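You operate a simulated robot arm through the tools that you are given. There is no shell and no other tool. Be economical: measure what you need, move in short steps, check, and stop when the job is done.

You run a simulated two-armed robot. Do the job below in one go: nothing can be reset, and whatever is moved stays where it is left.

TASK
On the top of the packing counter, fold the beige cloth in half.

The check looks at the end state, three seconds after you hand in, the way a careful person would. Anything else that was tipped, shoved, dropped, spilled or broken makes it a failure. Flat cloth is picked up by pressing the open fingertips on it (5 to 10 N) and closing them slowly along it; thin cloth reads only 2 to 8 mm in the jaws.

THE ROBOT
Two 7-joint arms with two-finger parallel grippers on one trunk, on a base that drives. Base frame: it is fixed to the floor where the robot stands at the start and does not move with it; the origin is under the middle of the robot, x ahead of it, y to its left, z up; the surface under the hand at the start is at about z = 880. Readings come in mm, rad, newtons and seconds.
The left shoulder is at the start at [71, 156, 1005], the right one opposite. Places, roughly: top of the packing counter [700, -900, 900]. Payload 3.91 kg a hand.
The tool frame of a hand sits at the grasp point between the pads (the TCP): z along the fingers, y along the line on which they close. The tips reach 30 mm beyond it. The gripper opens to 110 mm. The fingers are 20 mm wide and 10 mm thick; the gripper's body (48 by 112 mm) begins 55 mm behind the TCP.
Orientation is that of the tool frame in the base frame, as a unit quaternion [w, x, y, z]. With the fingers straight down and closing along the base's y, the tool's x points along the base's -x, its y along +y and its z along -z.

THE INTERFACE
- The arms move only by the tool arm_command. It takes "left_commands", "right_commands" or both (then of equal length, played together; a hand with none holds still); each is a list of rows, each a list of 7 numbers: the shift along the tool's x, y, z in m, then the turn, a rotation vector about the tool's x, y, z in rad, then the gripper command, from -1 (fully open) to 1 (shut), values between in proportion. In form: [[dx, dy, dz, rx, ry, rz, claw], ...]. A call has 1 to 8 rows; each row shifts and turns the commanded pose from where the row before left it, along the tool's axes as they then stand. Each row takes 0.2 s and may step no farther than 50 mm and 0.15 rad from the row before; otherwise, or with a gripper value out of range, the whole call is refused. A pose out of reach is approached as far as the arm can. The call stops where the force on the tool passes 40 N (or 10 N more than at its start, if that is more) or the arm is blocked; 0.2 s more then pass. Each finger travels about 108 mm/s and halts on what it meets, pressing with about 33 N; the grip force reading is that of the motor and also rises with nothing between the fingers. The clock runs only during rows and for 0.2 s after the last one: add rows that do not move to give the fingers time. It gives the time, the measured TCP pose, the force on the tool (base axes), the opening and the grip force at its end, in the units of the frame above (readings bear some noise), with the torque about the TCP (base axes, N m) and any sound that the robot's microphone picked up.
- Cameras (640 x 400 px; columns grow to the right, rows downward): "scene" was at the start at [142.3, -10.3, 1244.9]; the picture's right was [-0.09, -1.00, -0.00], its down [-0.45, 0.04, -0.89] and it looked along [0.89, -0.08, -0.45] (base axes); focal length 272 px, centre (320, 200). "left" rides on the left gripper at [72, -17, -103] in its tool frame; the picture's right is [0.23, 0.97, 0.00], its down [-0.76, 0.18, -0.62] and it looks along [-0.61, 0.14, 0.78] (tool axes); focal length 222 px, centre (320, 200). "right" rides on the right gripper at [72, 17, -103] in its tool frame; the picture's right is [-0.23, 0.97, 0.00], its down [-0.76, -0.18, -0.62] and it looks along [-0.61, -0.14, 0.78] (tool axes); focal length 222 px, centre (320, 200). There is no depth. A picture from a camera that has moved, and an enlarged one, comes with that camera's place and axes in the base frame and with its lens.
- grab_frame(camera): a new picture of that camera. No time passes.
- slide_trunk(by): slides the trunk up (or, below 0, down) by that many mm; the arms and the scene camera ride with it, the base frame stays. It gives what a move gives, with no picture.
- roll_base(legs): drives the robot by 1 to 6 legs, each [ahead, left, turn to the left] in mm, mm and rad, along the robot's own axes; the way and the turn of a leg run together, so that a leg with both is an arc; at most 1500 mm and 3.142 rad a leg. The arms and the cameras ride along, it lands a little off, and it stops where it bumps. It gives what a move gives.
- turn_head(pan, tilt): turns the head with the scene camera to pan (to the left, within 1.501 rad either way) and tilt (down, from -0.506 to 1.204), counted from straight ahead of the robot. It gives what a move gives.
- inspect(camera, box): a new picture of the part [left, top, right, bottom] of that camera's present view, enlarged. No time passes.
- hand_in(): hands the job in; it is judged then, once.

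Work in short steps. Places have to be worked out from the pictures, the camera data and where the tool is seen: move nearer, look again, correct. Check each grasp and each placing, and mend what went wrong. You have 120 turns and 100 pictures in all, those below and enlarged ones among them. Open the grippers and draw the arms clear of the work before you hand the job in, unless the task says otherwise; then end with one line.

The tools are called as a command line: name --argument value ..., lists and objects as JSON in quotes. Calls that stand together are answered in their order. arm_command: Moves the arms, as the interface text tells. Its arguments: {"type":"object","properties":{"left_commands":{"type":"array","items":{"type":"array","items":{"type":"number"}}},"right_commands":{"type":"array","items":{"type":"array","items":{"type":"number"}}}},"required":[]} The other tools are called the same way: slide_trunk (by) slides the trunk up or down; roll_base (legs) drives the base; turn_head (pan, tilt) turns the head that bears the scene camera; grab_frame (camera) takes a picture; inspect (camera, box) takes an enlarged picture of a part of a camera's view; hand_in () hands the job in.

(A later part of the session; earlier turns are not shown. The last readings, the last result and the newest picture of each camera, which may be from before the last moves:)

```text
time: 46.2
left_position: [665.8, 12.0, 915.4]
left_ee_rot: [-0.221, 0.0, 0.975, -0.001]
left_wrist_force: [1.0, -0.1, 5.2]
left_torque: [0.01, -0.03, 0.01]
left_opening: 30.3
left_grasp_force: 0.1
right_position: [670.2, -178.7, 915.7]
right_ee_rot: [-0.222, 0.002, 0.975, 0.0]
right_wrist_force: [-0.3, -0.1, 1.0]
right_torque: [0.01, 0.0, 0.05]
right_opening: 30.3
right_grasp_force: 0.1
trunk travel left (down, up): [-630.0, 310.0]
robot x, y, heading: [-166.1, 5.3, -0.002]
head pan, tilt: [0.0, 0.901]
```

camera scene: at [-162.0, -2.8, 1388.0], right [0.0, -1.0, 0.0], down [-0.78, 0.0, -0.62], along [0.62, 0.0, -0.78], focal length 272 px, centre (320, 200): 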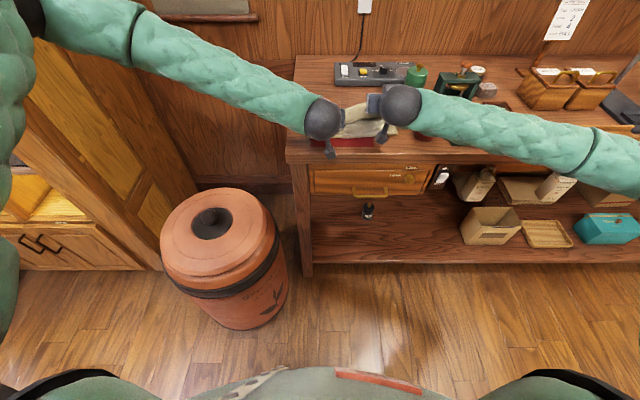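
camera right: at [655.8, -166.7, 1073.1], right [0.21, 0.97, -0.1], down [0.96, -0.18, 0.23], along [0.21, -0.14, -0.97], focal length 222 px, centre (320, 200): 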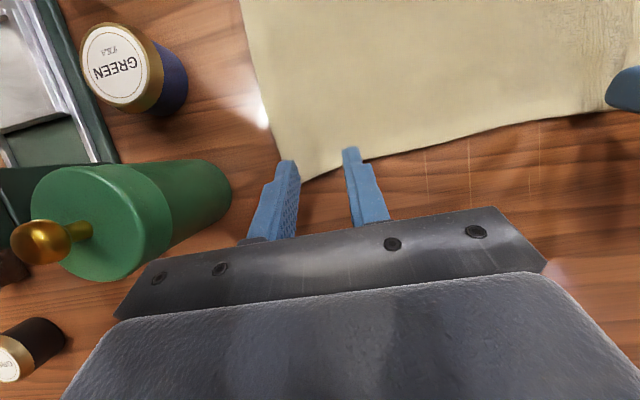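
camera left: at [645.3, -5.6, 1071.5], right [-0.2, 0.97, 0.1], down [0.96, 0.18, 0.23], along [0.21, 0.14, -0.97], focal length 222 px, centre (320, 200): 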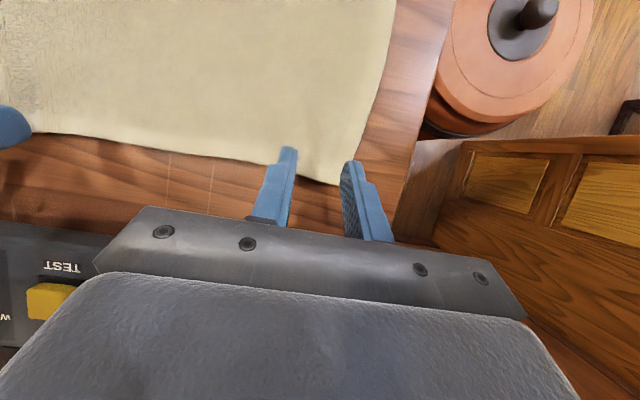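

Left reads 5.2 N and right 1 N. I'll press a touch more and close slowly, easing the hands together a little to avoid tension.

arm_command --left_commands '[[-0.0002, 0, 0.0004, 0, 0, 0, 0.455], [0, -0.0008, 0, 0, 0, 0, 0.52], [0, -0.0008, 0, 0, 0, 0, 0.6], [0, -0.0008, 0, 0, 0, 0, 0.68], [0, -0.0008, 0, 0, 0, 0, 0.76], [0, -0.0008, 0, 0, 0, 0, 0.84], [0, -0.0008, 0, 0, 0, 0, 0.92], [0, 0, 0, 0, 0, 0, 1.0]]' --right_commands '[[-0.0007, 0, 0.0015, 0, 0, 0, 0.455], [0, 0.0008, 0, 0, 0, 0, 0.52], [0, 0.0008, 0, 0, 0, 0, 0.6], [0, 0.0008, 0, 0, 0, 0, 0.68], [0, 0.0008, 0, 0, 0, 0, 0.76], [0, 0.0008, 0, 0, 0, 0, 0.84], [0, 0.0008, 0, 0, 0, 0, 0.92], [0, 0, 0, 0, 0, 0, 1.0]]'

arm_command --left_commands '[[0, 0, 0, 0, 0, 0, 1.0], [0.0043, 0, -0.009, 0, 0, 0, 1.0], [0.0043, 0, -0.009, 0, 0, 0, 1.0]]' --right_commands '[[0, 0, 0, 0, 0, 0, 1.0], [0.0043, 0, -0.009, 0, 0, 0, 1.0], [0.0043, 0, -0.009, 0, 0, 0, 1.0]]'

inspect --camera "left" --box '[240, 120, 400, 220]'

inspect --camera "right" --box '[240, 120, 400, 220]'

```text
time: 48.0
left_position: [664.1, 7.9, 914.0]
left_ee_rot: [-0.222, 0.001, 0.975, 0.0]
left_wrist_force: [-0.4, 0.4, 2.4]
left_torque: [0.01, -0.01, 0.03]
left_opening: 3.3
left_grasp_force: 32.8
right_position: [669.6, -175.4, 914.8]
right_ee_rot: [-0.222, 0.002, 0.975, 0.0]
right_wrist_force: [0.5, -0.4, 7.7]
right_torque: [-0.05, 0.0, -0.02]
right_opening: 3.4
right_grasp_force: 33.2
trunk travel left (down, up): [-630.0, 310.0]
robot x, y, heading: [-164.6, -0.4, -0.006]
head pan, tilt: [0.0, 0.901]
```

```text
time: 48.8
left_position: [664.0, 5.3, 933.7]
left_ee_rot: [-0.222, 0.001, 0.975, -0.001]
left_wrist_force: [-0.4, 0.2, -0.5]
left_torque: [0.0, 0.0, 0.02]
left_opening: 3.6
left_grasp_force: 32.9
right_position: [669.7, -173.9, 932.3]
right_ee_rot: [-0.222, 0.002, 0.975, 0.001]
right_wrist_force: [-1.2, 0.2, 0.1]
right_torque: [-0.01, 0.02, 0.01]
right_opening: 3.3
right_grasp_force: 33.1
trunk travel left (down, up): [-630.0, 310.0]
robot x, y, heading: [-167.0, -2.7, -0.004]
head pan, tilt: [0.0, 0.901]
```

```text
4.00 times, centred on (320, 170) of left
camera zoom: at [643.2, -10.5, 1059.6], right [-0.2, 0.97, 0.1], down [0.96, 0.18, 0.23], along [0.21, 0.14, -0.97], focal length 888 px, centre (320, 320)
```

zoom: 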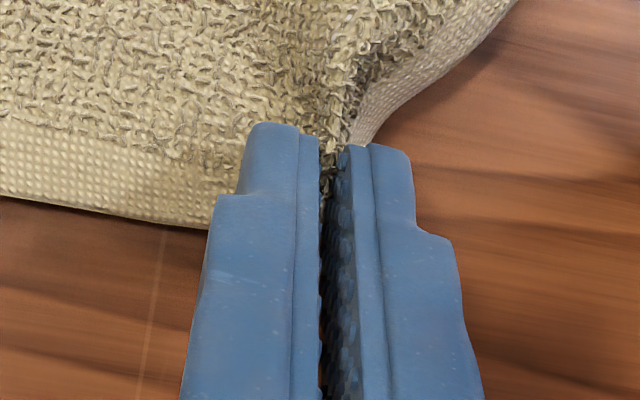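

```text
4.00 times, centred on (320, 170) of right
camera zoom: at [649.0, -155.9, 1058.1], right [0.21, 0.97, -0.1], down [0.96, -0.18, 0.23], along [0.21, -0.14, -0.97], focal length 888 px, centre (320, 320)
```

zoom: 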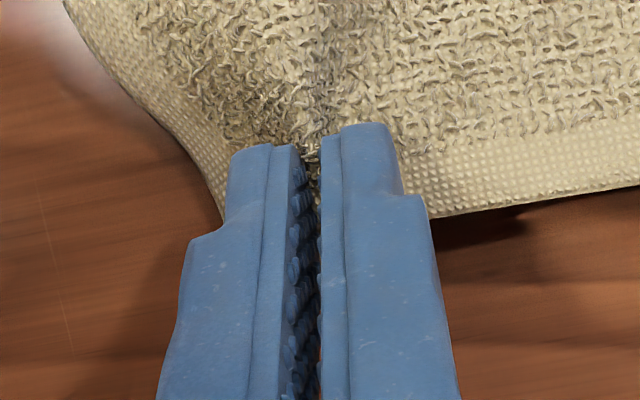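

Both hems are held with tiny margins at 3.3–3.6 mm. Now I swing the edge over on a low arc, turning the fingers continuously from −26° to about +29°.

arm_command --left_commands '[[0.01385, 0, -0.0058, 0, -0.116, 0, 1], [0.0139, 0, -0.0057, 0, -0.12, 0, 1], [0.0138, 0, -0.0058, 0, -0.12, 0, 1], [0.0139, 0, -0.0059, 0, -0.12, 0, 1], [0.01425, 0, -0.0051, 0, -0.12, 0, 1], [0.0138, 0, -0.0044, 0, -0.12, 0, 1], [0.01335, 0, -0.0046, 0, -0.12, 0, 1], [0.0136, 0, -0.004, 0, -0.12, 0, 1]]' --right_commands '[[0.01385, 0, -0.0058, 0, -0.116, 0, 1], [0.0139, 0, -0.0057, 0, -0.12, 0, 1], [0.0138, 0, -0.0058, 0, -0.12, 0, 1], [0.0139, 0, -0.0059, 0, -0.12, 0, 1], [0.01425, 0, -0.0051, 0, -0.12, 0, 1], [0.0138, 0, -0.0044, 0, -0.12, 0, 1], [0.01335, 0, -0.0046, 0, -0.12, 0, 1], [0.0136, 0, -0.004, 0, -0.12, 0, 1]]'

inspect --camera "scene" --box '[270, 50, 470, 190]'

grab_frame --camera "left"

```text
time: 50.6
left_position: [559.0, 6.0, 978.3]
left_ee_rot: [0.253, 0.0, 0.968, -0.001]
left_wrist_force: [-1.2, 0.9, 0.8]
left_torque: [0.03, 0.01, -0.01]
left_opening: 3.3
left_grasp_force: 33.4
right_position: [566.4, -173.3, 978.9]
right_ee_rot: [0.254, 0.001, 0.967, 0.001]
right_wrist_force: [0.1, -0.6, 0.1]
right_torque: [0.05, 0.01, 0.0]
right_opening: 3.2
right_grasp_force: 33.2
trunk travel left (down, up): [-630.0, 310.0]
robot x, y, heading: [-167.9, -0.7, -0.007]
head pan, tilt: [0.0, 0.901]
```

```text
2.86 times, centred on (370, 120) of scene
camera zoom: at [-41.4, -3.2, 1388.3], right [0.0, -1.0, 0.0], down [-0.78, 0.0, -0.62], along [0.62, 0.0, -0.78], focal length 778 px, centre (177, 429)
```

zoom: 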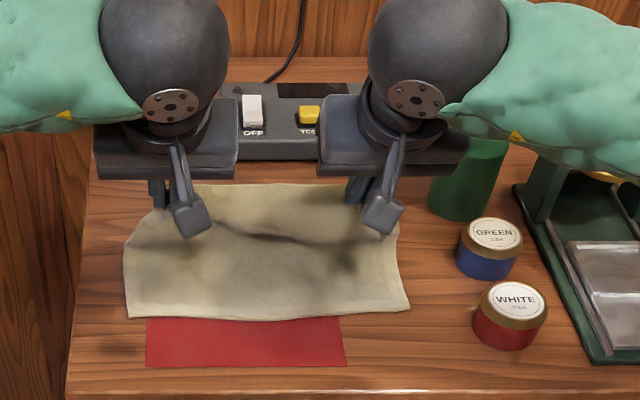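

```text
35 pictures are left
camera left: at [445.1, -10.8, 1034.4], right [-0.2, 0.97, -0.11], down [0.36, 0.18, 0.92], along [0.91, 0.14, -0.39], focal length 222 px, centre (320, 200)
```

left: 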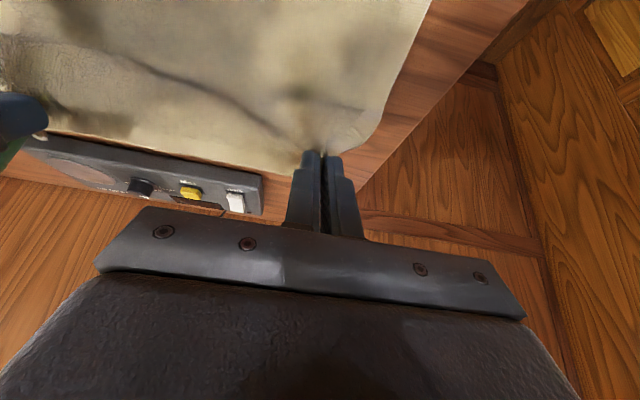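

The near edge hasn't moved. I continue the arc to about 53° of tilt, staying within the wrist limit.

arm_command --left_commands '[[0.014, 0, -0.0057, 0, -0.11, 0, 1], [0.0153, 0, -0.0059, 0, -0.11, 0, 1], [0.0155, 0, -0.006, 0, -0.1, 0, 1], [0.0159, 0, -0.0062, 0, -0.09, 0, 1], [0, 0, 0, 0, 0, 0, 1]]' --right_commands '[[0.014, 0, -0.0057, 0, -0.11, 0, 1], [0.0153, 0, -0.0059, 0, -0.11, 0, 1], [0.0155, 0, -0.006, 0, -0.1, 0, 1], [0.0159, 0, -0.0062, 0, -0.09, 0, 1], [0, 0, 0, 0, 0, 0, 1]]'

inspect --camera "scene" --box '[270, 50, 470, 190]'

grab_frame --camera "left"

grab_frame --camera "right"

```text
time: 51.8
left_position: [498.6, 7.4, 957.1]
left_ee_rot: [0.444, 0.0, 0.896, 0.0]
left_wrist_force: [0.1, 0.6, -1.1]
left_torque: [-0.02, 0.03, 0.02]
left_opening: 3.2
left_grasp_force: 32.3
right_position: [505.9, -175.2, 958.6]
right_ee_rot: [0.444, 0.002, 0.896, -0.001]
right_wrist_force: [-0.5, 0.4, -0.1]
right_torque: [0.01, 0.02, -0.03]
right_opening: 3.2
right_grasp_force: 33.5
trunk travel left (down, up): [-630.0, 310.0]
robot x, y, heading: [-166.9, 4.6, -0.004]
head pan, tilt: [0.0, 0.901]
```

```text
2.86 times, centred on (370, 120) of scene
camera zoom: at [-40.2, -3.0, 1388.1], right [0.0, -1.0, 0.0], down [-0.78, 0.0, -0.62], along [0.62, 0.0, -0.78], focal length 778 px, centre (177, 429)
```

zoom: 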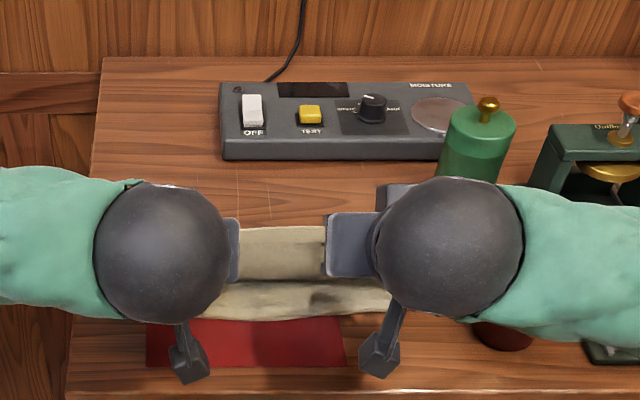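

```text
33 pictures are left
camera left: at [372.7, -9.8, 962.9], right [-0.14, 0.97, -0.18], down [-0.03, 0.18, 0.98], along [0.99, 0.14, 0.01], focal length 222 px, centre (320, 200)
```

left: 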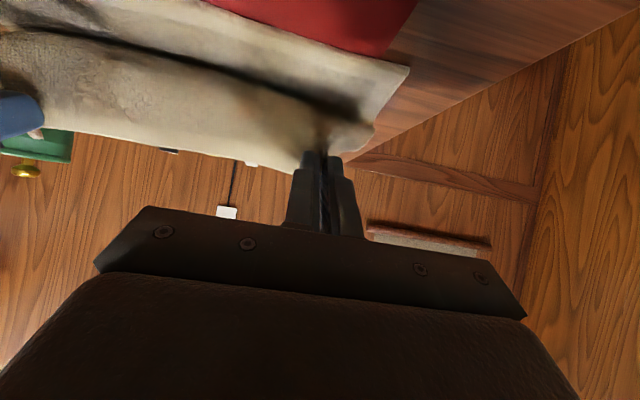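

```text
32 pictures are left
camera right: at [378.5, -156.0, 963.9], right [0.14, 0.97, 0.18], down [-0.03, -0.18, 0.98], along [0.99, -0.14, 0.01], focal length 222 px, centre (320, 200)
```

right: 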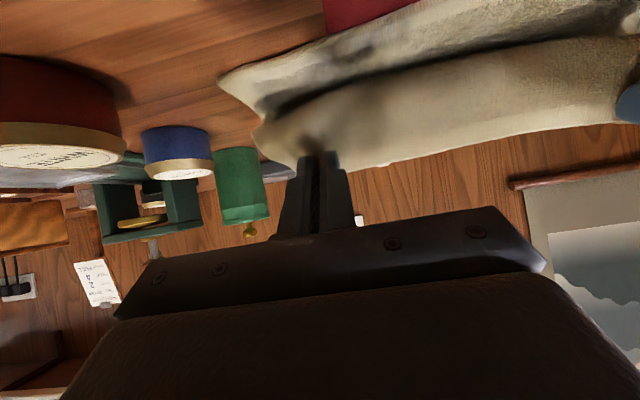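

The panel hangs straight below the grip with only a small lip now. I'll pull down and back past the near edge so it draws taut.

arm_command --left_commands '[[0.0152, 0, -0.0035, 0, 0, 0, 1], [0.016, 0, -0.0029, 0, 0, 0, 1], [0.0152, 0, -0.0035, 0, 0, 0, 1], [0, 0, 0, 0, 0, 0, 1]]' --right_commands '[[0.0152, 0, -0.0035, 0, 0, 0, 1], [0.016, 0, -0.0029, 0, 0, 0, 1], [0.0152, 0, -0.0035, 0, 0, 0, 1], [0, 0, 0, 0, 0, 0, 1]]'

inspect --camera "scene" --box '[270, 50, 470, 190]'

grab_frame --camera "left"

```text
time: 52.8
left_position: [464.0, 7.9, 925.4]
left_ee_rot: [0.444, 0.0, 0.896, -0.001]
left_wrist_force: [-0.3, -0.4, 0.0]
left_torque: [0.0, 0.03, 0.0]
left_opening: 3.2
left_grasp_force: 33.2
right_position: [467.5, -174.0, 927.6]
right_ee_rot: [0.444, 0.002, 0.896, -0.001]
right_wrist_force: [0.8, 0.7, 0.3]
right_torque: [0.0, 0.05, 0.0]
right_opening: 3.2
right_grasp_force: 33.0
trunk travel left (down, up): [-630.0, 310.0]
robot x, y, heading: [-167.3, 1.6, 0.0]
head pan, tilt: [0.0, 0.901]
```

```text
2.86 times, centred on (370, 120) of scene
camera zoom: at [-40.3, -3.0, 1388.1], right [0.0, -1.0, 0.0], down [-0.78, 0.0, -0.62], along [0.62, 0.0, -0.78], focal length 778 px, centre (177, 429)
```

zoom: 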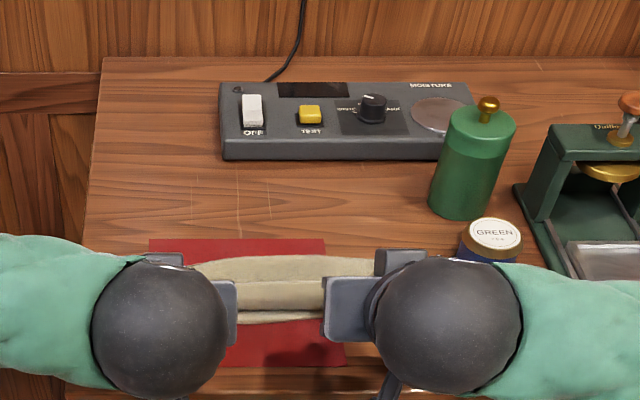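

```text
30 pictures are left
camera left: at [336.2, -8.4, 932.1], right [-0.14, 0.97, -0.18], down [-0.03, 0.18, 0.98], along [0.99, 0.14, 0.01], focal length 222 px, centre (320, 200)
```

left: 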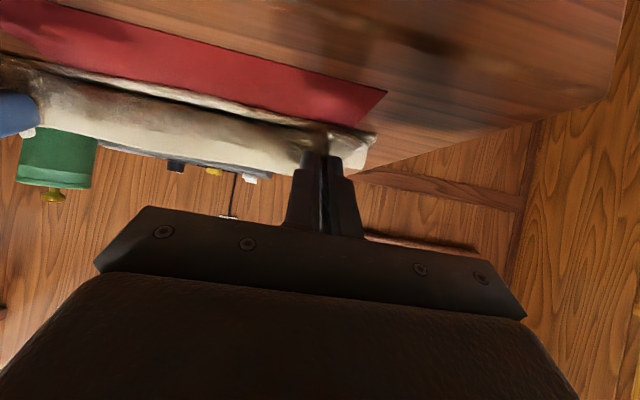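

The upper half now passes back over to the rear fold at about x≈560, and the near edge is still at ≈486. I'll lower the edge to the counter.

arm_command --left_commands '[[0.008, 0, 0.001, 0, 0, 0, 1], [0.0068, 0, 0.0026, 0, 0, 0, 1], [0, 0, 0, 0, 0, 0, 1]]' --right_commands '[[0.008, 0, 0.001, 0, 0, 0, 1], [0.0068, 0, 0.0026, 0, 0, 0, 1], [0, 0, 0, 0, 0, 0, 1]]'

inspect --camera "scene" --box '[280, 110, 440, 210]'

grab_frame --camera "left"

```text
time: 53.6
left_position: [457.1, 7.2, 913.8]
left_ee_rot: [0.444, 0.0, 0.896, -0.001]
left_wrist_force: [0.5, 0.7, 2.0]
left_torque: [0.01, 0.0, 0.03]
left_opening: 3.2
left_grasp_force: 33.6
right_position: [461.8, -173.1, 913.8]
right_ee_rot: [0.444, 0.001, 0.896, 0.0]
right_wrist_force: [-1.0, 0.2, 1.4]
right_torque: [-0.04, -0.01, 0.01]
right_opening: 3.3
right_grasp_force: 33.2
trunk travel left (down, up): [-630.0, 310.0]
robot x, y, heading: [-166.9, -3.0, -0.004]
head pan, tilt: [0.0, 0.901]
```

```text
4.00 times, centred on (360, 160) of scene
camera zoom: at [-40.7, -3.5, 1388.2], right [0.0, -1.0, 0.0], down [-0.78, 0.0, -0.62], along [0.62, 0.0, -0.78], focal length 1089 px, centre (160, 360)
```

zoom: 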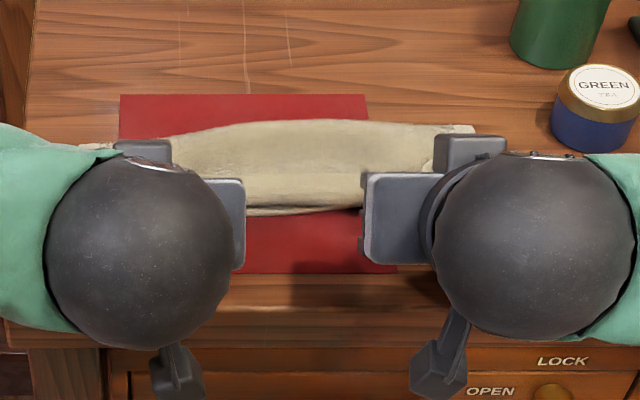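

```text
28 pictures are left
camera left: at [330.1, -10.2, 918.8], right [-0.14, 0.97, -0.18], down [-0.03, 0.18, 0.98], along [0.99, 0.14, 0.01], focal length 222 px, centre (320, 200)
```

left: 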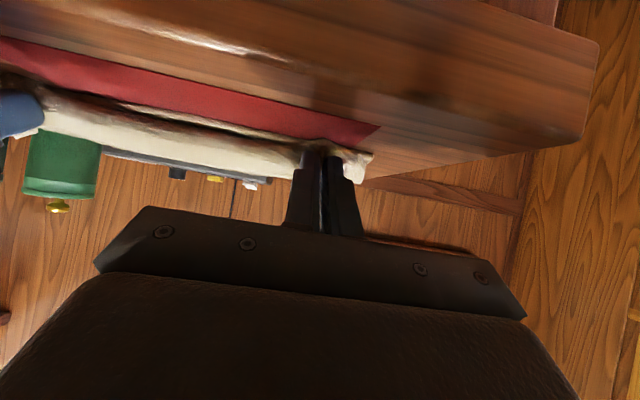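

It now looks folded: rear fold at x≈570, with the upper edge lying over the near edge at ≈482. I'll open gently and withdraw along the finger direction.

arm_command --left_commands '[[0, 0, 0, 0, 0, 0, 0.85], [0, 0, 0, 0, 0, 0, 0.7], [0, 0, 0, 0, 0, 0, 0.6], [0, 0, -0.02, 0, 0, 0, 0.6], [0, 0, -0.04, 0, 0, 0, 0.6], [0, 0, -0.04, 0, 0, 0, 0.6]]' --right_commands '[[0, 0, 0, 0, 0, 0, 0.85], [0, 0, 0, 0, 0, 0, 0.7], [0, 0, 0, 0, 0, 0, 0.6], [0, 0, -0.02, 0, 0, 0, 0.6], [0, 0, -0.04, 0, 0, 0, 0.6], [0, 0, -0.04, 0, 0, 0, 0.6]]'

grab_frame --camera "left"

grab_frame --camera "right"

inspect --camera "scene" --box '[280, 100, 440, 200]'

```text
time: 55.0
left_position: [376.7, 6.2, 975.2]
left_ee_rot: [0.443, 0.001, 0.896, -0.001]
left_wrist_force: [0.3, 0.3, 0.5]
left_torque: [0.03, -0.01, -0.01]
left_opening: 21.9
left_grasp_force: 0.0
right_position: [424.4, -166.3, 956.2]
right_ee_rot: [0.443, 0.002, 0.896, -0.001]
right_wrist_force: [0.3, 0.0, 0.2]
right_torque: [0.0, 0.02, -0.01]
right_opening: 22.0
right_grasp_force: 0.0
right hand out of reach, approached as far as the arm can: row 5, 6
trunk travel left (down, up): [-630.0, 310.0]
robot x, y, heading: [-162.4, -1.2, -0.005]
head pan, tilt: [0.0, 0.901]
```

```text
27 pictures are left
camera left: at [248.3, -10.6, 981.0], right [-0.14, 0.97, -0.18], down [-0.03, 0.18, 0.98], along [0.99, 0.14, 0.01], focal length 222 px, centre (320, 200)
```

left: 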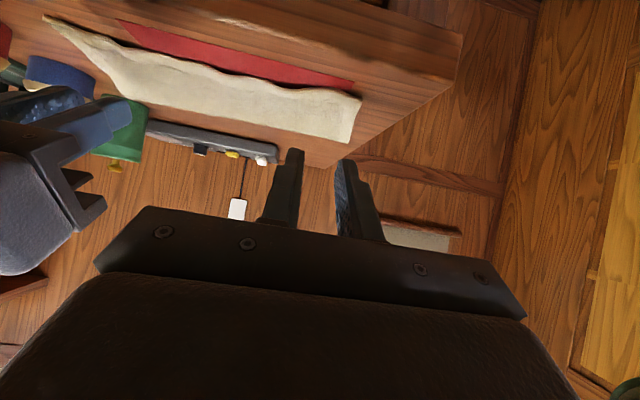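

```text
26 pictures are left
camera right: at [298.1, -149.1, 962.0], right [0.14, 0.97, 0.18], down [-0.03, -0.18, 0.98], along [0.99, -0.15, 0.01], focal length 222 px, centre (320, 200)
```

right: 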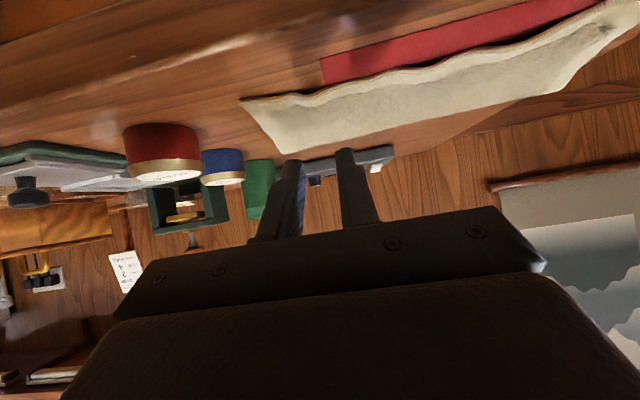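

```text
4.00 times, centred on (360, 150) of scene
camera zoom: at [-40.5, -3.6, 1388.0], right [0.0, -1.0, 0.0], down [-0.78, 0.0, -0.62], along [0.62, 0.0, -0.78], focal length 1089 px, centre (160, 400)
```

zoom: 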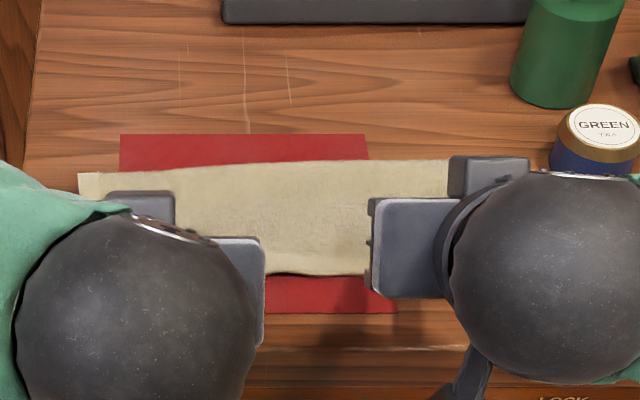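

The edge fell flat and the result looks like a clean half fold. I'll back the base off to clear the arms and inspect.

roll_base --legs '[[-150, 0, 0]]'

turn_head --pan -0.1 --tilt 0.7

grab_frame --camera "scene"

inspect --camera "scene" --box '[260, 110, 420, 210]'

```text
time: 56.4
left_position: [226.5, 8.9, 975.7]
left_ee_rot: [0.445, -0.002, 0.895, 0.0]
left_wrist_force: [-0.4, 0.8, -0.6]
left_torque: [-0.03, 0.01, 0.0]
left_opening: 22.0
left_grasp_force: 0.0
right_position: [273.5, -162.8, 957.7]
right_ee_rot: [0.444, 0.0, 0.896, 0.0]
right_wrist_force: [0.1, 0.5, 0.7]
right_torque: [0.01, -0.04, 0.05]
right_opening: 22.0
right_grasp_force: 0.0
trunk travel left (down, up): [-630.0, 310.0]
robot x, y, heading: [-316.1, 1.3, -0.001]
head pan, tilt: [0.0, 0.901]
```

```text
time: 57.1
left_position: [228.4, 9.0, 974.5]
left_ee_rot: [0.443, -0.002, 0.897, 0.0]
left_wrist_force: [0.3, -0.2, -0.5]
left_torque: [0.01, 0.0, 0.01]
left_opening: 22.4
left_grasp_force: 0.0
right_position: [275.6, -163.9, 956.3]
right_ee_rot: [0.443, -0.001, 0.897, 0.0]
right_wrist_force: [0.3, -0.4, -0.1]
right_torque: [-0.01, 0.03, 0.0]
right_opening: 21.9
right_grasp_force: 0.1
trunk travel left (down, up): [-630.0, 310.0]
robot x, y, heading: [-316.4, 0.1, -0.001]
head pan, tilt: [-0.099, 0.7]
```

```text
24 pictures are left
camera scene: at [-179.9, -10.9, 1404.2], right [-0.1, -1.0, 0.0], down [-0.64, 0.06, -0.76], along [0.76, -0.07, -0.65], focal length 272 px, centre (320, 200)
```

scene: 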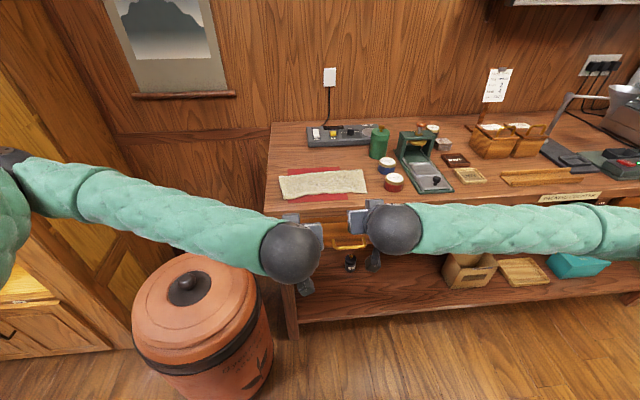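

```text
4.00 times, centred on (340, 160) of scene
camera zoom: at [-179.9, -10.9, 1404.2], right [-0.1, -1.0, 0.0], down [-0.64, 0.06, -0.76], along [0.76, -0.07, -0.65], focal length 1089 px, centre (240, 360)
```

zoom: 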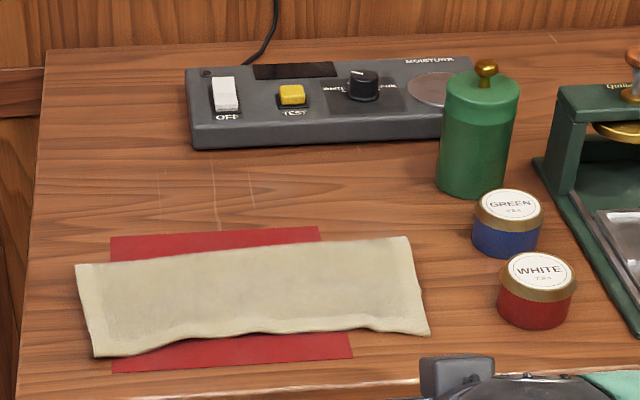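

The fold looks neat, but measured against the mat the upper layer overshoots: it is about 120 mm deep, while half the cloth is about 92 mm. The top edge has to go back about 45–50 mm. First I return the hands to vertical and raise them clear.

arm_command --left_commands '[[0, 0, -0.02, 0, 0.131, 0, 0.455], [0, 0, -0.02, 0, 0.131, 0, 0.455], [0, 0, 0, 0, 0.131, 0, 0.455], [0, 0, 0, 0, 0.131, 0, 0.455], [0, 0, 0, 0, 0.131, 0, 0.455], [-0.02, 0, 0, 0, 0.131, 0, 0.455], [-0.03, 0, 0, 0, 0.13, 0, 0.455], [-0.04, 0, -0.02, 0, 0, 0, 0.455]]' --right_commands '[[0, 0, -0.02, 0, 0.131, 0, 0.455], [0, 0, -0.02, 0, 0.131, 0, 0.455], [0, 0, 0, 0, 0.131, 0, 0.455], [0, 0, 0, 0, 0.131, 0, 0.455], [0, 0, 0, 0, 0.131, 0, 0.455], [-0.02, 0, 0, 0, 0.131, 0, 0.455], [-0.03, 0, 0, 0, 0.13, 0, 0.455], [-0.04, -0.01, -0.02, 0, 0, 0, 0.455]]'

inspect --camera "scene" --box '[260, 110, 420, 210]'

```text
time: 58.9
left_position: [287.1, 7.6, 1031.1]
left_ee_rot: [0.001, -0.001, 1.0, -0.001]
left_wrist_force: [-0.7, 0.5, -0.2]
left_torque: [0.03, 0.01, -0.05]
left_opening: 29.9
left_grasp_force: 0.0
right_position: [341.3, -175.5, 1005.8]
right_ee_rot: [0.0, -0.001, 1.0, 0.0]
right_wrist_force: [0.2, 0.9, 0.0]
right_torque: [0.01, -0.03, 0.0]
right_opening: 29.6
right_grasp_force: 0.1
right hand out of reach, approached as far as the arm can: row 1
trunk travel left (down, up): [-630.0, 310.0]
robot x, y, heading: [-313.7, -2.3, 0.006]
head pan, tilt: [-0.099, 0.7]
```

```text
4.00 times, centred on (340, 160) of scene
camera zoom: at [-180.5, -11.8, 1404.2], right [-0.1, -1.0, 0.0], down [-0.64, 0.06, -0.76], along [0.76, -0.07, -0.64], focal length 1089 px, centre (240, 360)
```

zoom: 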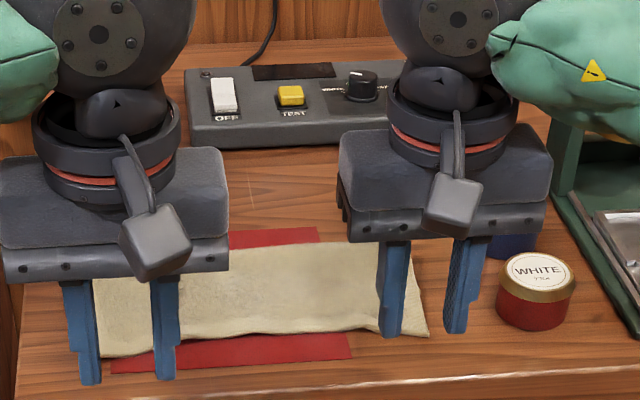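

Now I drive forward 140 mm and check the front corners with the hand cameras.

roll_base --legs '[[140, 0, 0]]'

grab_frame --camera "left"

grab_frame --camera "right"

```text
time: 60.2
left_position: [424.9, 7.2, 1029.8]
left_ee_rot: [0.0, -0.001, 1.0, -0.001]
left_wrist_force: [-0.2, -0.2, 0.2]
left_torque: [0.0, 0.03, -0.02]
left_opening: 29.8
left_grasp_force: 0.1
right_position: [478.7, -176.1, 1006.0]
right_ee_rot: [0.0, 0.001, 1.0, -0.001]
right_wrist_force: [-0.3, 0.3, 0.2]
right_torque: [-0.01, 0.02, -0.01]
right_opening: 30.0
right_grasp_force: 0.1
trunk travel left (down, up): [-630.0, 310.0]
robot x, y, heading: [-178.1, -0.1, -0.003]
head pan, tilt: [-0.099, 0.7]
```

```text
21 pictures are left
camera left: at [351.1, -10.2, 1134.2], right [-0.23, 0.97, 0.0], down [0.76, 0.18, 0.62], along [0.61, 0.14, -0.78], focal length 222 px, centre (320, 200)
```

left: 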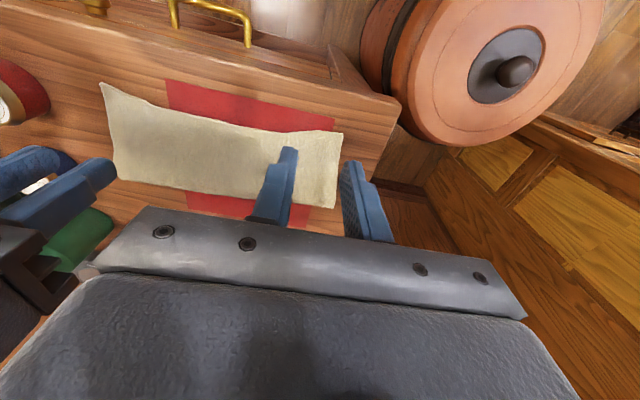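

```text
20 pictures are left
camera right: at [406.2, -158.7, 1109.6], right [0.23, 0.97, 0.0], down [0.76, -0.18, 0.62], along [0.61, -0.14, -0.78], focal length 222 px, centre (320, 200)
```

right: 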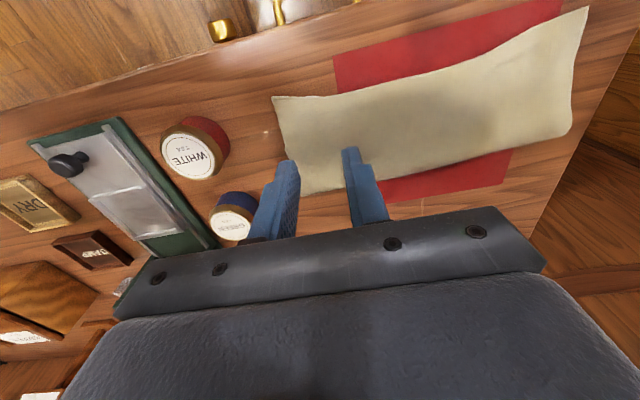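

The folded piece is about 112–116 mm deep, with front corners at (442,36) and (450,−214). Only the top layer lies at x<485. I'll descend on it just inside the front edge.

arm_command --left_commands '[[-0.0075, 0.0003, 0.026, 0, 0, 0, 0.455], [-0.0075, 0.0002, 0.026, 0, 0, 0, 0.455], [-0.0075, 0.0, 0.026, 0, 0, 0, 0.455], [-0.0075, 0.0, 0.026, 0, 0, 0, 0.455], [0, 0, 0, 0, 0, 0, 0.455]]' --right_commands '[[0.004, -0.0025, 0.02, 0, 0, 0, 0.455], [0.004, -0.0025, 0.02, 0, 0, 0, 0.455], [0.004, -0.0025, 0.02, 0, 0, 0, 0.455], [0.004, -0.0025, 0.02, 0, 0, 0, 0.455], [0, 0, 0, 0, 0, 0, 0.455]]'

grab_frame --camera "left"

grab_frame --camera "right"

```text
time: 61.4
left_position: [455.3, 6.2, 927.7]
left_ee_rot: [0.003, 0.0, 1.0, 0.0]
left_wrist_force: [-0.6, 0.6, 0.2]
left_torque: [-0.02, -0.03, 0.01]
left_opening: 30.0
left_grasp_force: 0.1
right_position: [460.8, -184.2, 925.5]
right_ee_rot: [0.002, 0.001, 1.0, 0.0]
right_wrist_force: [-0.8, -0.4, 0.4]
right_torque: [0.02, -0.01, 0.01]
right_opening: 29.9
right_grasp_force: 0.0
trunk travel left (down, up): [-630.0, 310.0]
robot x, y, heading: [-178.9, -2.3, -0.005]
head pan, tilt: [-0.099, 0.7]
```

```text
19 pictures are left
camera left: at [379.9, -11.0, 1030.9], right [-0.23, 0.97, 0.0], down [0.76, 0.18, 0.63], along [0.61, 0.14, -0.78], focal length 222 px, centre (320, 200)
```

left: 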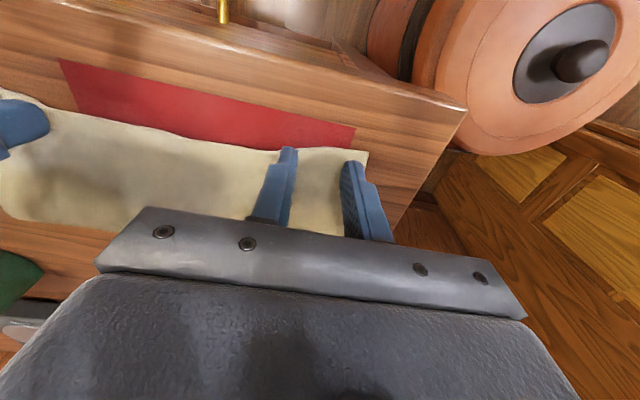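

```text
18 pictures are left
camera right: at [388.0, -167.7, 1029.7], right [0.23, 0.97, 0.0], down [0.76, -0.18, 0.63], along [0.61, -0.14, -0.78], focal length 222 px, centre (320, 200)
```

right: 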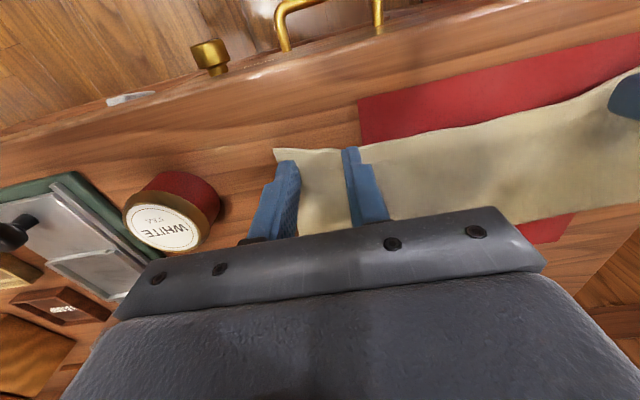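

Tips are nearly right. I'll shift both about 5 mm forward and step down to contact.

arm_command --left_commands '[[-0.004, 0, 0.004, 0, 0, 0, 0.455], [0, 0, 0.004, 0, 0, 0, 0.455], [0, 0, 0.002, 0, 0, 0, 0.455], [0, 0, 0.001, 0, 0, 0, 0.455]]' --right_commands '[[-0.006, 0, 0.004, 0, 0, 0, 0.455], [0, 0, 0.003, 0, 0, 0, 0.455], [0, 0, 0.001, 0, 0, 0, 0.455], [0, 0, 0.001, 0, 0, 0, 0.455]]'

arm_command --left_commands '[[0, 0, 0.001, 0, 0, 0, 0.455], [0, 0, 0.001, 0, 0, 0, 0.455]]' --right_commands '[[0, 0, 0.001, 0, 0, 0, 0.455], [0, 0, 0.001, 0, 0, 0, 0.455]]'

```text
time: 62.4
left_position: [458.8, 6.9, 916.4]
left_ee_rot: [0.002, -0.001, 1.0, -0.001]
left_wrist_force: [0.4, -0.4, -0.3]
left_torque: [0.0, -0.02, 0.03]
left_opening: 29.9
left_grasp_force: 0.0
right_position: [467.6, -185.2, 918.8]
right_ee_rot: [0.001, 0.001, 1.0, 0.0]
right_wrist_force: [-0.3, -0.2, 0.6]
right_torque: [-0.01, -0.03, -0.02]
right_opening: 30.0
right_grasp_force: 0.1
trunk travel left (down, up): [-630.0, 310.0]
robot x, y, heading: [-175.9, -0.4, -0.004]
head pan, tilt: [-0.099, 0.7]
```

```text
time: 63.0
left_position: [459.2, 8.4, 914.3]
left_ee_rot: [0.002, 0.0, 1.0, 0.0]
left_wrist_force: [1.0, -0.6, 1.3]
left_torque: [0.0, 0.0, 0.04]
left_opening: 29.8
left_grasp_force: 0.1
right_position: [467.5, -186.1, 915.9]
right_ee_rot: [0.002, 0.001, 1.0, 0.001]
right_wrist_force: [-0.6, 0.6, 0.2]
right_torque: [0.02, -0.01, -0.02]
right_opening: 30.0
right_grasp_force: 0.0
trunk travel left (down, up): [-630.0, 310.0]
robot x, y, heading: [-180.6, 1.6, 0.001]
head pan, tilt: [-0.099, 0.7]
```

arm_command --left_commands '[[0, 0, 0.001, 0, 0, 0, 0.455], [0, 0, 0.0003, 0, 0, 0, 0.455]]' --right_commands '[[0, 0, 0.0015, 0, 0, 0, 0.455], [0, 0, 0.001, 0, 0, 0, 0.455]]'

```text
time: 63.6
left_position: [458.4, 6.0, 913.5]
left_ee_rot: [0.001, 0.0, 1.0, 0.0]
left_wrist_force: [1.3, 1.5, 6.4]
left_torque: [0.08, -0.02, 0.01]
left_opening: 29.8
left_grasp_force: 0.0
right_position: [468.8, -185.4, 914.5]
right_ee_rot: [0.001, 0.001, 1.0, 0.0]
right_wrist_force: [-0.3, -0.7, 3.7]
right_torque: [-0.01, 0.01, -0.03]
right_opening: 29.9
right_grasp_force: 0.1
trunk travel left (down, up): [-630.0, 310.0]
robot x, y, heading: [-178.4, -1.7, -0.003]
head pan, tilt: [-0.099, 0.7]
```

Good contact: 6.4 N left, 3.7 N right. I close slowly while easing inward.

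arm_command --left_commands '[[0, 0, 0, 0, 0, 0, 0.455], [0, -0.0008, 0, 0, 0, 0, 0.52], [0, -0.0008, 0, 0, 0, 0, 0.6], [0, -0.0008, 0, 0, 0, 0, 0.68], [0, -0.0008, 0, 0, 0, 0, 0.76], [0, -0.0008, 0, 0, 0, 0, 0.84], [0, -0.0008, 0, 0, 0, 0, 0.92], [0, 0, 0, 0, 0, 0, 1.0]]' --right_commands '[[0, 0, 0.0006, 0, 0, 0, 0.455], [0, 0.0008, 0, 0, 0, 0, 0.52], [0, 0.0008, 0, 0, 0, 0, 0.6], [0, 0.0008, 0, 0, 0, 0, 0.68], [0, 0.0008, 0, 0, 0, 0, 0.76], [0, 0.0008, 0, 0, 0, 0, 0.84], [0, 0.0008, 0, 0, 0, 0, 0.92], [0, 0, 0, 0, 0, 0, 1.0]]'

arm_command --left_commands '[[0, 0, 0, 0, 0, 0, 1.0], [0, 0, -0.008, 0, 0, 0, 1.0], [0, 0, -0.01, 0, 0, 0, 1.0]]' --right_commands '[[0, 0, 0, 0, 0, 0, 1.0], [0, 0, -0.008, 0, 0, 0, 1.0], [0, 0, -0.01, 0, 0, 0, 1.0]]'

inspect --camera "scene" --box '[270, 120, 430, 220]'

grab_frame --camera "left"

```text
time: 65.4
left_position: [457.5, 2.3, 913.6]
left_ee_rot: [0.002, 0.0, 1.0, -0.001]
left_wrist_force: [-0.5, -0.6, 8.4]
left_torque: [0.0, 0.01, -0.05]
left_opening: 5.2
left_grasp_force: 33.7
right_position: [466.3, -181.6, 913.3]
right_ee_rot: [0.002, 0.001, 1.0, -0.001]
right_wrist_force: [0.0, 1.8, 15.1]
right_torque: [0.01, 0.01, 0.0]
right_opening: 3.4
right_grasp_force: 33.2
trunk travel left (down, up): [-630.0, 310.0]
robot x, y, heading: [-182.5, 1.3, -0.006]
head pan, tilt: [-0.099, 0.7]
```

```text
time: 66.2
left_position: [459.8, 2.9, 930.2]
left_ee_rot: [0.001, 0.0, 1.0, -0.002]
left_wrist_force: [-0.2, -1.3, -0.6]
left_torque: [-0.03, -0.04, -0.03]
left_opening: 4.8
left_grasp_force: 33.4
right_position: [467.2, -181.6, 929.3]
right_ee_rot: [0.0, 0.001, 1.0, 0.0]
right_wrist_force: [-1.0, 1.9, 0.3]
right_torque: [0.04, 0.03, -0.02]
right_opening: 3.5
right_grasp_force: 32.9
trunk travel left (down, up): [-630.0, 310.0]
robot x, y, heading: [-179.5, -6.0, -0.006]
head pan, tilt: [-0.099, 0.7]
```

```text
4.00 times, centred on (350, 170) of scene
camera zoom: at [-43.9, -11.1, 1404.2], right [-0.1, -0.99, 0.0], down [-0.64, 0.06, -0.76], along [0.76, -0.08, -0.64], focal length 1089 px, centre (200, 320)
```

zoom: 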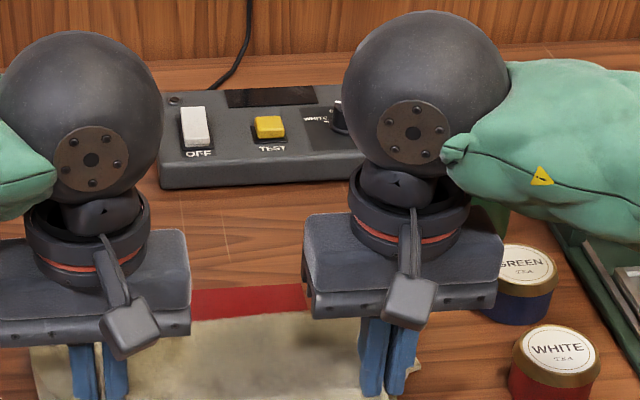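

```text
16 pictures are left
camera left: at [384.5, -14.1, 1034.8], right [-0.23, 0.97, 0.0], down [0.76, 0.18, 0.62], along [0.61, 0.14, -0.78], focal length 222 px, centre (320, 200)
```

left: 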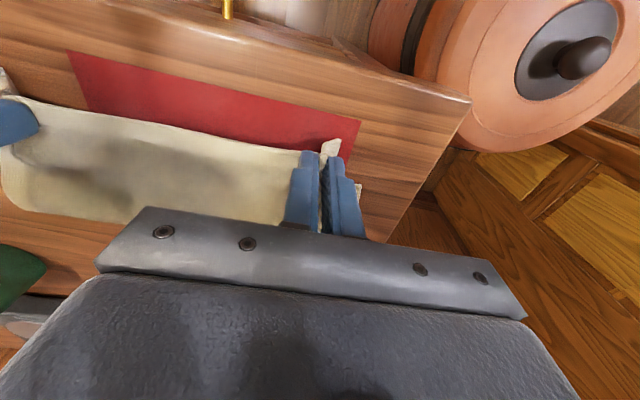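

Both front corners are held (left 4.8 mm, right 3.5 mm) and the mat stays flat. Now I carry the top edge 45 mm forward, slightly lifted, so the rear fold rolls back.

arm_command --left_commands '[[-0.009, 0, -0.005, 0, 0, 0, 1], [-0.009, 0, -0.004, 0, 0, 0, 1], [-0.009, 0, 0, 0, 0, 0, 1], [-0.009, 0, 0, 0, 0, 0, 1], [-0.009, 0, 0.003, 0, 0, 0, 1], [0, 0, 0.006, 0, 0, 0, 1], [0, 0, 0, 0, 0, 0, 1]]' --right_commands '[[-0.009, 0, -0.005, 0, 0, 0, 1], [-0.009, 0, -0.004, 0, 0, 0, 1], [-0.009, 0, 0, 0, 0, 0, 1], [-0.009, 0, 0, 0, 0, 0, 1], [-0.009, 0, 0.003, 0, 0, 0, 1], [0, 0, 0.006, 0, 0, 0, 1], [0, 0, 0, 0, 0, 0, 1]]'

grab_frame --camera "left"

grab_frame --camera "right"

```text
time: 67.8
left_position: [504.5, 1.7, 929.4]
left_ee_rot: [0.001, 0.0, 1.0, 0.0]
left_wrist_force: [-0.2, -0.5, -0.6]
left_torque: [0.0, 0.02, -0.05]
left_opening: 4.7
left_grasp_force: 33.1
right_position: [514.4, -179.5, 929.9]
right_ee_rot: [0.001, 0.0, 1.0, 0.0]
right_wrist_force: [0.1, 0.0, 0.2]
right_torque: [-0.02, 0.03, -0.03]
right_opening: 3.2
right_grasp_force: 33.0
trunk travel left (down, up): [-630.0, 310.0]
robot x, y, heading: [-179.8, -0.6, -0.002]
head pan, tilt: [-0.099, 0.7]
```

```text
15 pictures are left
camera left: at [429.5, -15.0, 1034.7], right [-0.23, 0.97, 0.0], down [0.76, 0.18, 0.63], along [0.61, 0.14, -0.78], focal length 222 px, centre (320, 200)
```

left: 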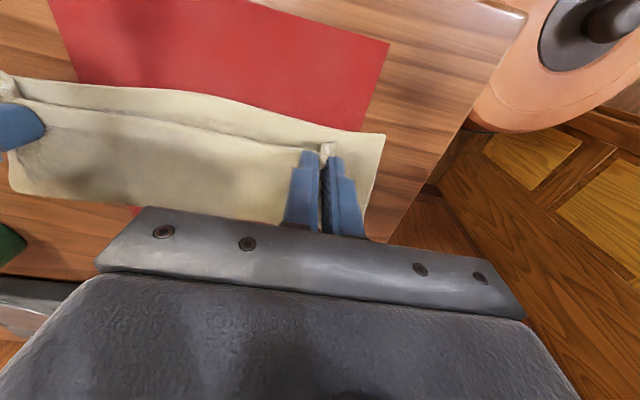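

```text
14 pictures are left
camera right: at [440.8, -162.5, 1034.0], right [0.23, 0.97, 0.0], down [0.76, -0.18, 0.62], along [0.61, -0.14, -0.78], focal length 222 px, centre (320, 200)
```

right: 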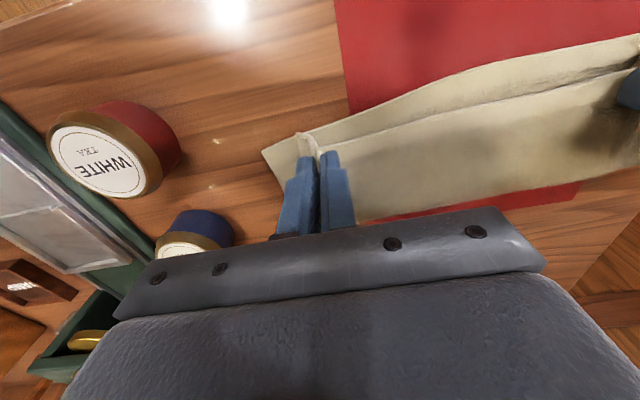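

The bottom layer's near edge is now visible: x≈477 left, 487 middle, 503 at the right corner. The top edge is at about 489/496. I'll shift the left hand 12 mm back and the right 3 mm forward, then lower.

arm_command --left_commands '[[0.006, 0, 0, 0, 0, 0, 1], [0.006, 0, 0.004, 0, 0, 0, 1], [0, 0, 0.007, 0, 0, 0, 1], [0, 0, 0, 0, 0, 0, 1]]' --right_commands '[[-0.003, 0, 0, 0, 0, 0, 1], [0, 0, 0.004, 0, 0, 0, 1], [0, 0, 0.007, 0, 0, 0, 1], [0, 0, 0, 0, 0, 0, 1]]'

grab_frame --camera "left"

grab_frame --camera "right"

```text
time: 68.8
left_position: [491.5, 2.3, 918.9]
left_ee_rot: [0.001, 0.0, 1.0, -0.001]
left_wrist_force: [0.5, -1.2, 1.8]
left_torque: [-0.03, 0.0, 0.01]
left_opening: 4.9
left_grasp_force: 33.7
right_position: [516.2, -181.0, 919.8]
right_ee_rot: [0.001, 0.001, 1.0, 0.0]
right_wrist_force: [0.6, 0.7, 0.3]
right_torque: [0.03, 0.01, -0.01]
right_opening: 3.6
right_grasp_force: 33.0
trunk travel left (down, up): [-630.0, 310.0]
robot x, y, heading: [-182.5, -0.0, -0.003]
head pan, tilt: [-0.099, 0.7]
```

```text
13 pictures are left
camera left: at [417.3, -15.3, 1023.9], right [-0.23, 0.97, 0.0], down [0.76, 0.18, 0.62], along [0.61, 0.14, -0.78], focal length 222 px, centre (320, 200)
```

left: 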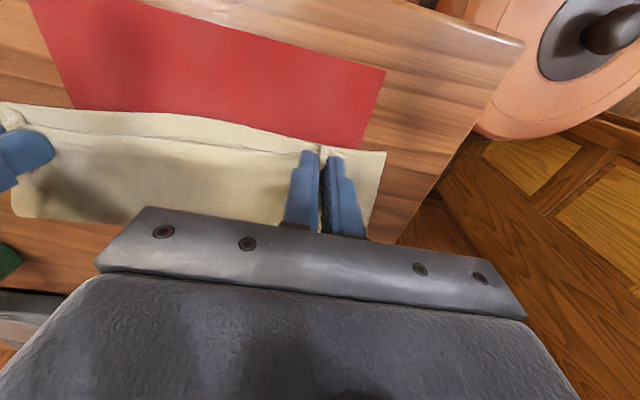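

```text
12 pictures are left
camera right: at [443.6, -163.6, 1023.7], right [0.23, 0.97, 0.0], down [0.76, -0.18, 0.63], along [0.61, -0.14, -0.78], focal length 222 px, centre (320, 200)
```

right: 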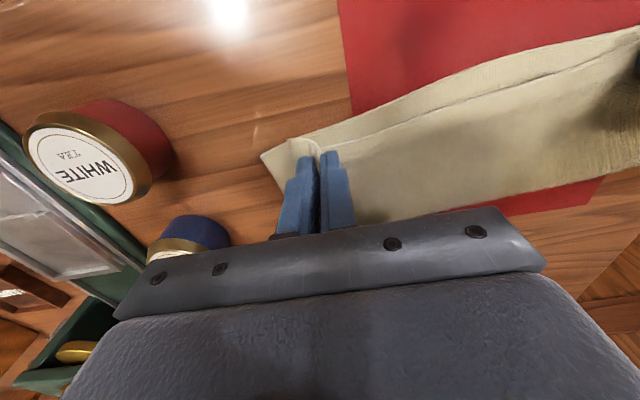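

Corners are aligned to within a few millimetres and the middle is about 10 mm shy. I'll nudge the right hand 5 mm and the left 2 mm back, lower, then release and lift straight up.

arm_command --left_commands '[[0.002, 0, 0.001, 0, 0, 0, 1], [0, 0, 0, 0, 0, 0, 0.85], [0, 0, 0, 0, 0, 0, 0.7], [0, 0, 0, 0, 0, 0, 0.6], [0, 0, -0.02, 0, 0, 0, 0.6], [0, 0, -0.04, 0, 0, 0, 0.6], [0, 0, -0.04, 0, 0, 0, 0.6]]' --right_commands '[[0.005, 0, 0.002, 0, 0, 0, 1], [0, 0, 0, 0, 0, 0, 0.85], [0, 0, 0, 0, 0, 0, 0.7], [0, 0, 0, 0, 0, 0, 0.6], [0, 0, -0.02, 0, 0, 0, 0.6], [0, 0, -0.04, 0, 0, 0, 0.6], [0, 0, -0.04, 0, 0, 0, 0.6]]'

grab_frame --camera "left"

grab_frame --camera "right"

```text
time: 70.4
left_position: [490.8, 5.6, 1017.6]
left_ee_rot: [0.001, 0.0, 1.0, -0.001]
left_wrist_force: [0.3, -0.9, 0.3]
left_torque: [0.01, -0.06, 0.02]
left_opening: 22.0
left_grasp_force: 0.0
right_position: [513.0, -180.3, 1018.9]
right_ee_rot: [0.002, 0.001, 1.0, 0.0]
right_wrist_force: [-0.7, 0.3, 0.3]
right_torque: [-0.02, -0.03, -0.01]
right_opening: 22.0
right_grasp_force: 0.0
trunk travel left (down, up): [-630.0, 310.0]
robot x, y, heading: [-179.2, 1.5, 0.0]
head pan, tilt: [-0.099, 0.7]
```

```text
11 pictures are left
camera left: at [416.9, -12.6, 1121.9], right [-0.23, 0.97, 0.0], down [0.76, 0.18, 0.62], along [0.61, 0.14, -0.78], focal length 222 px, centre (320, 200)
```

left: 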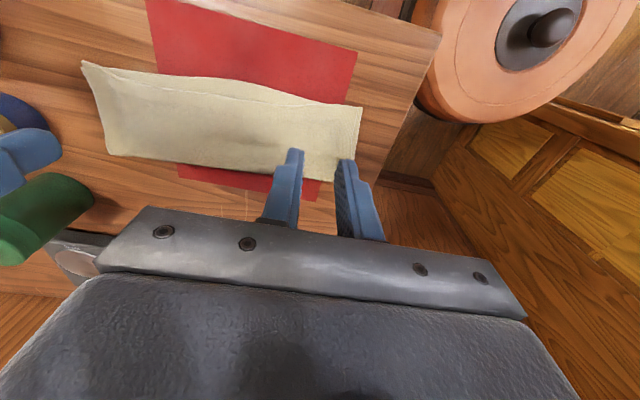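

```text
10 pictures are left
camera right: at [439.8, -163.3, 1122.7], right [0.23, 0.97, 0.0], down [0.76, -0.18, 0.63], along [0.61, -0.14, -0.78], focal length 222 px, centre (320, 200)
```

right: 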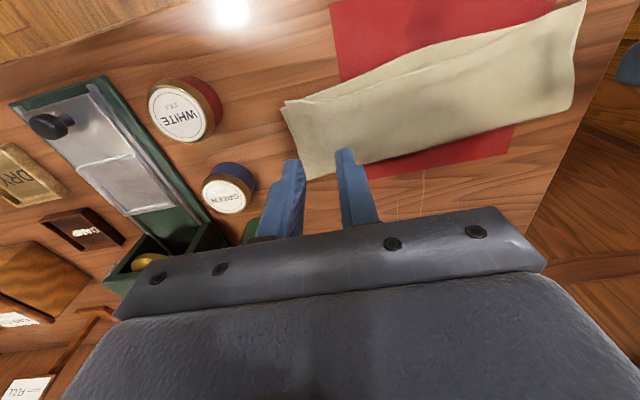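

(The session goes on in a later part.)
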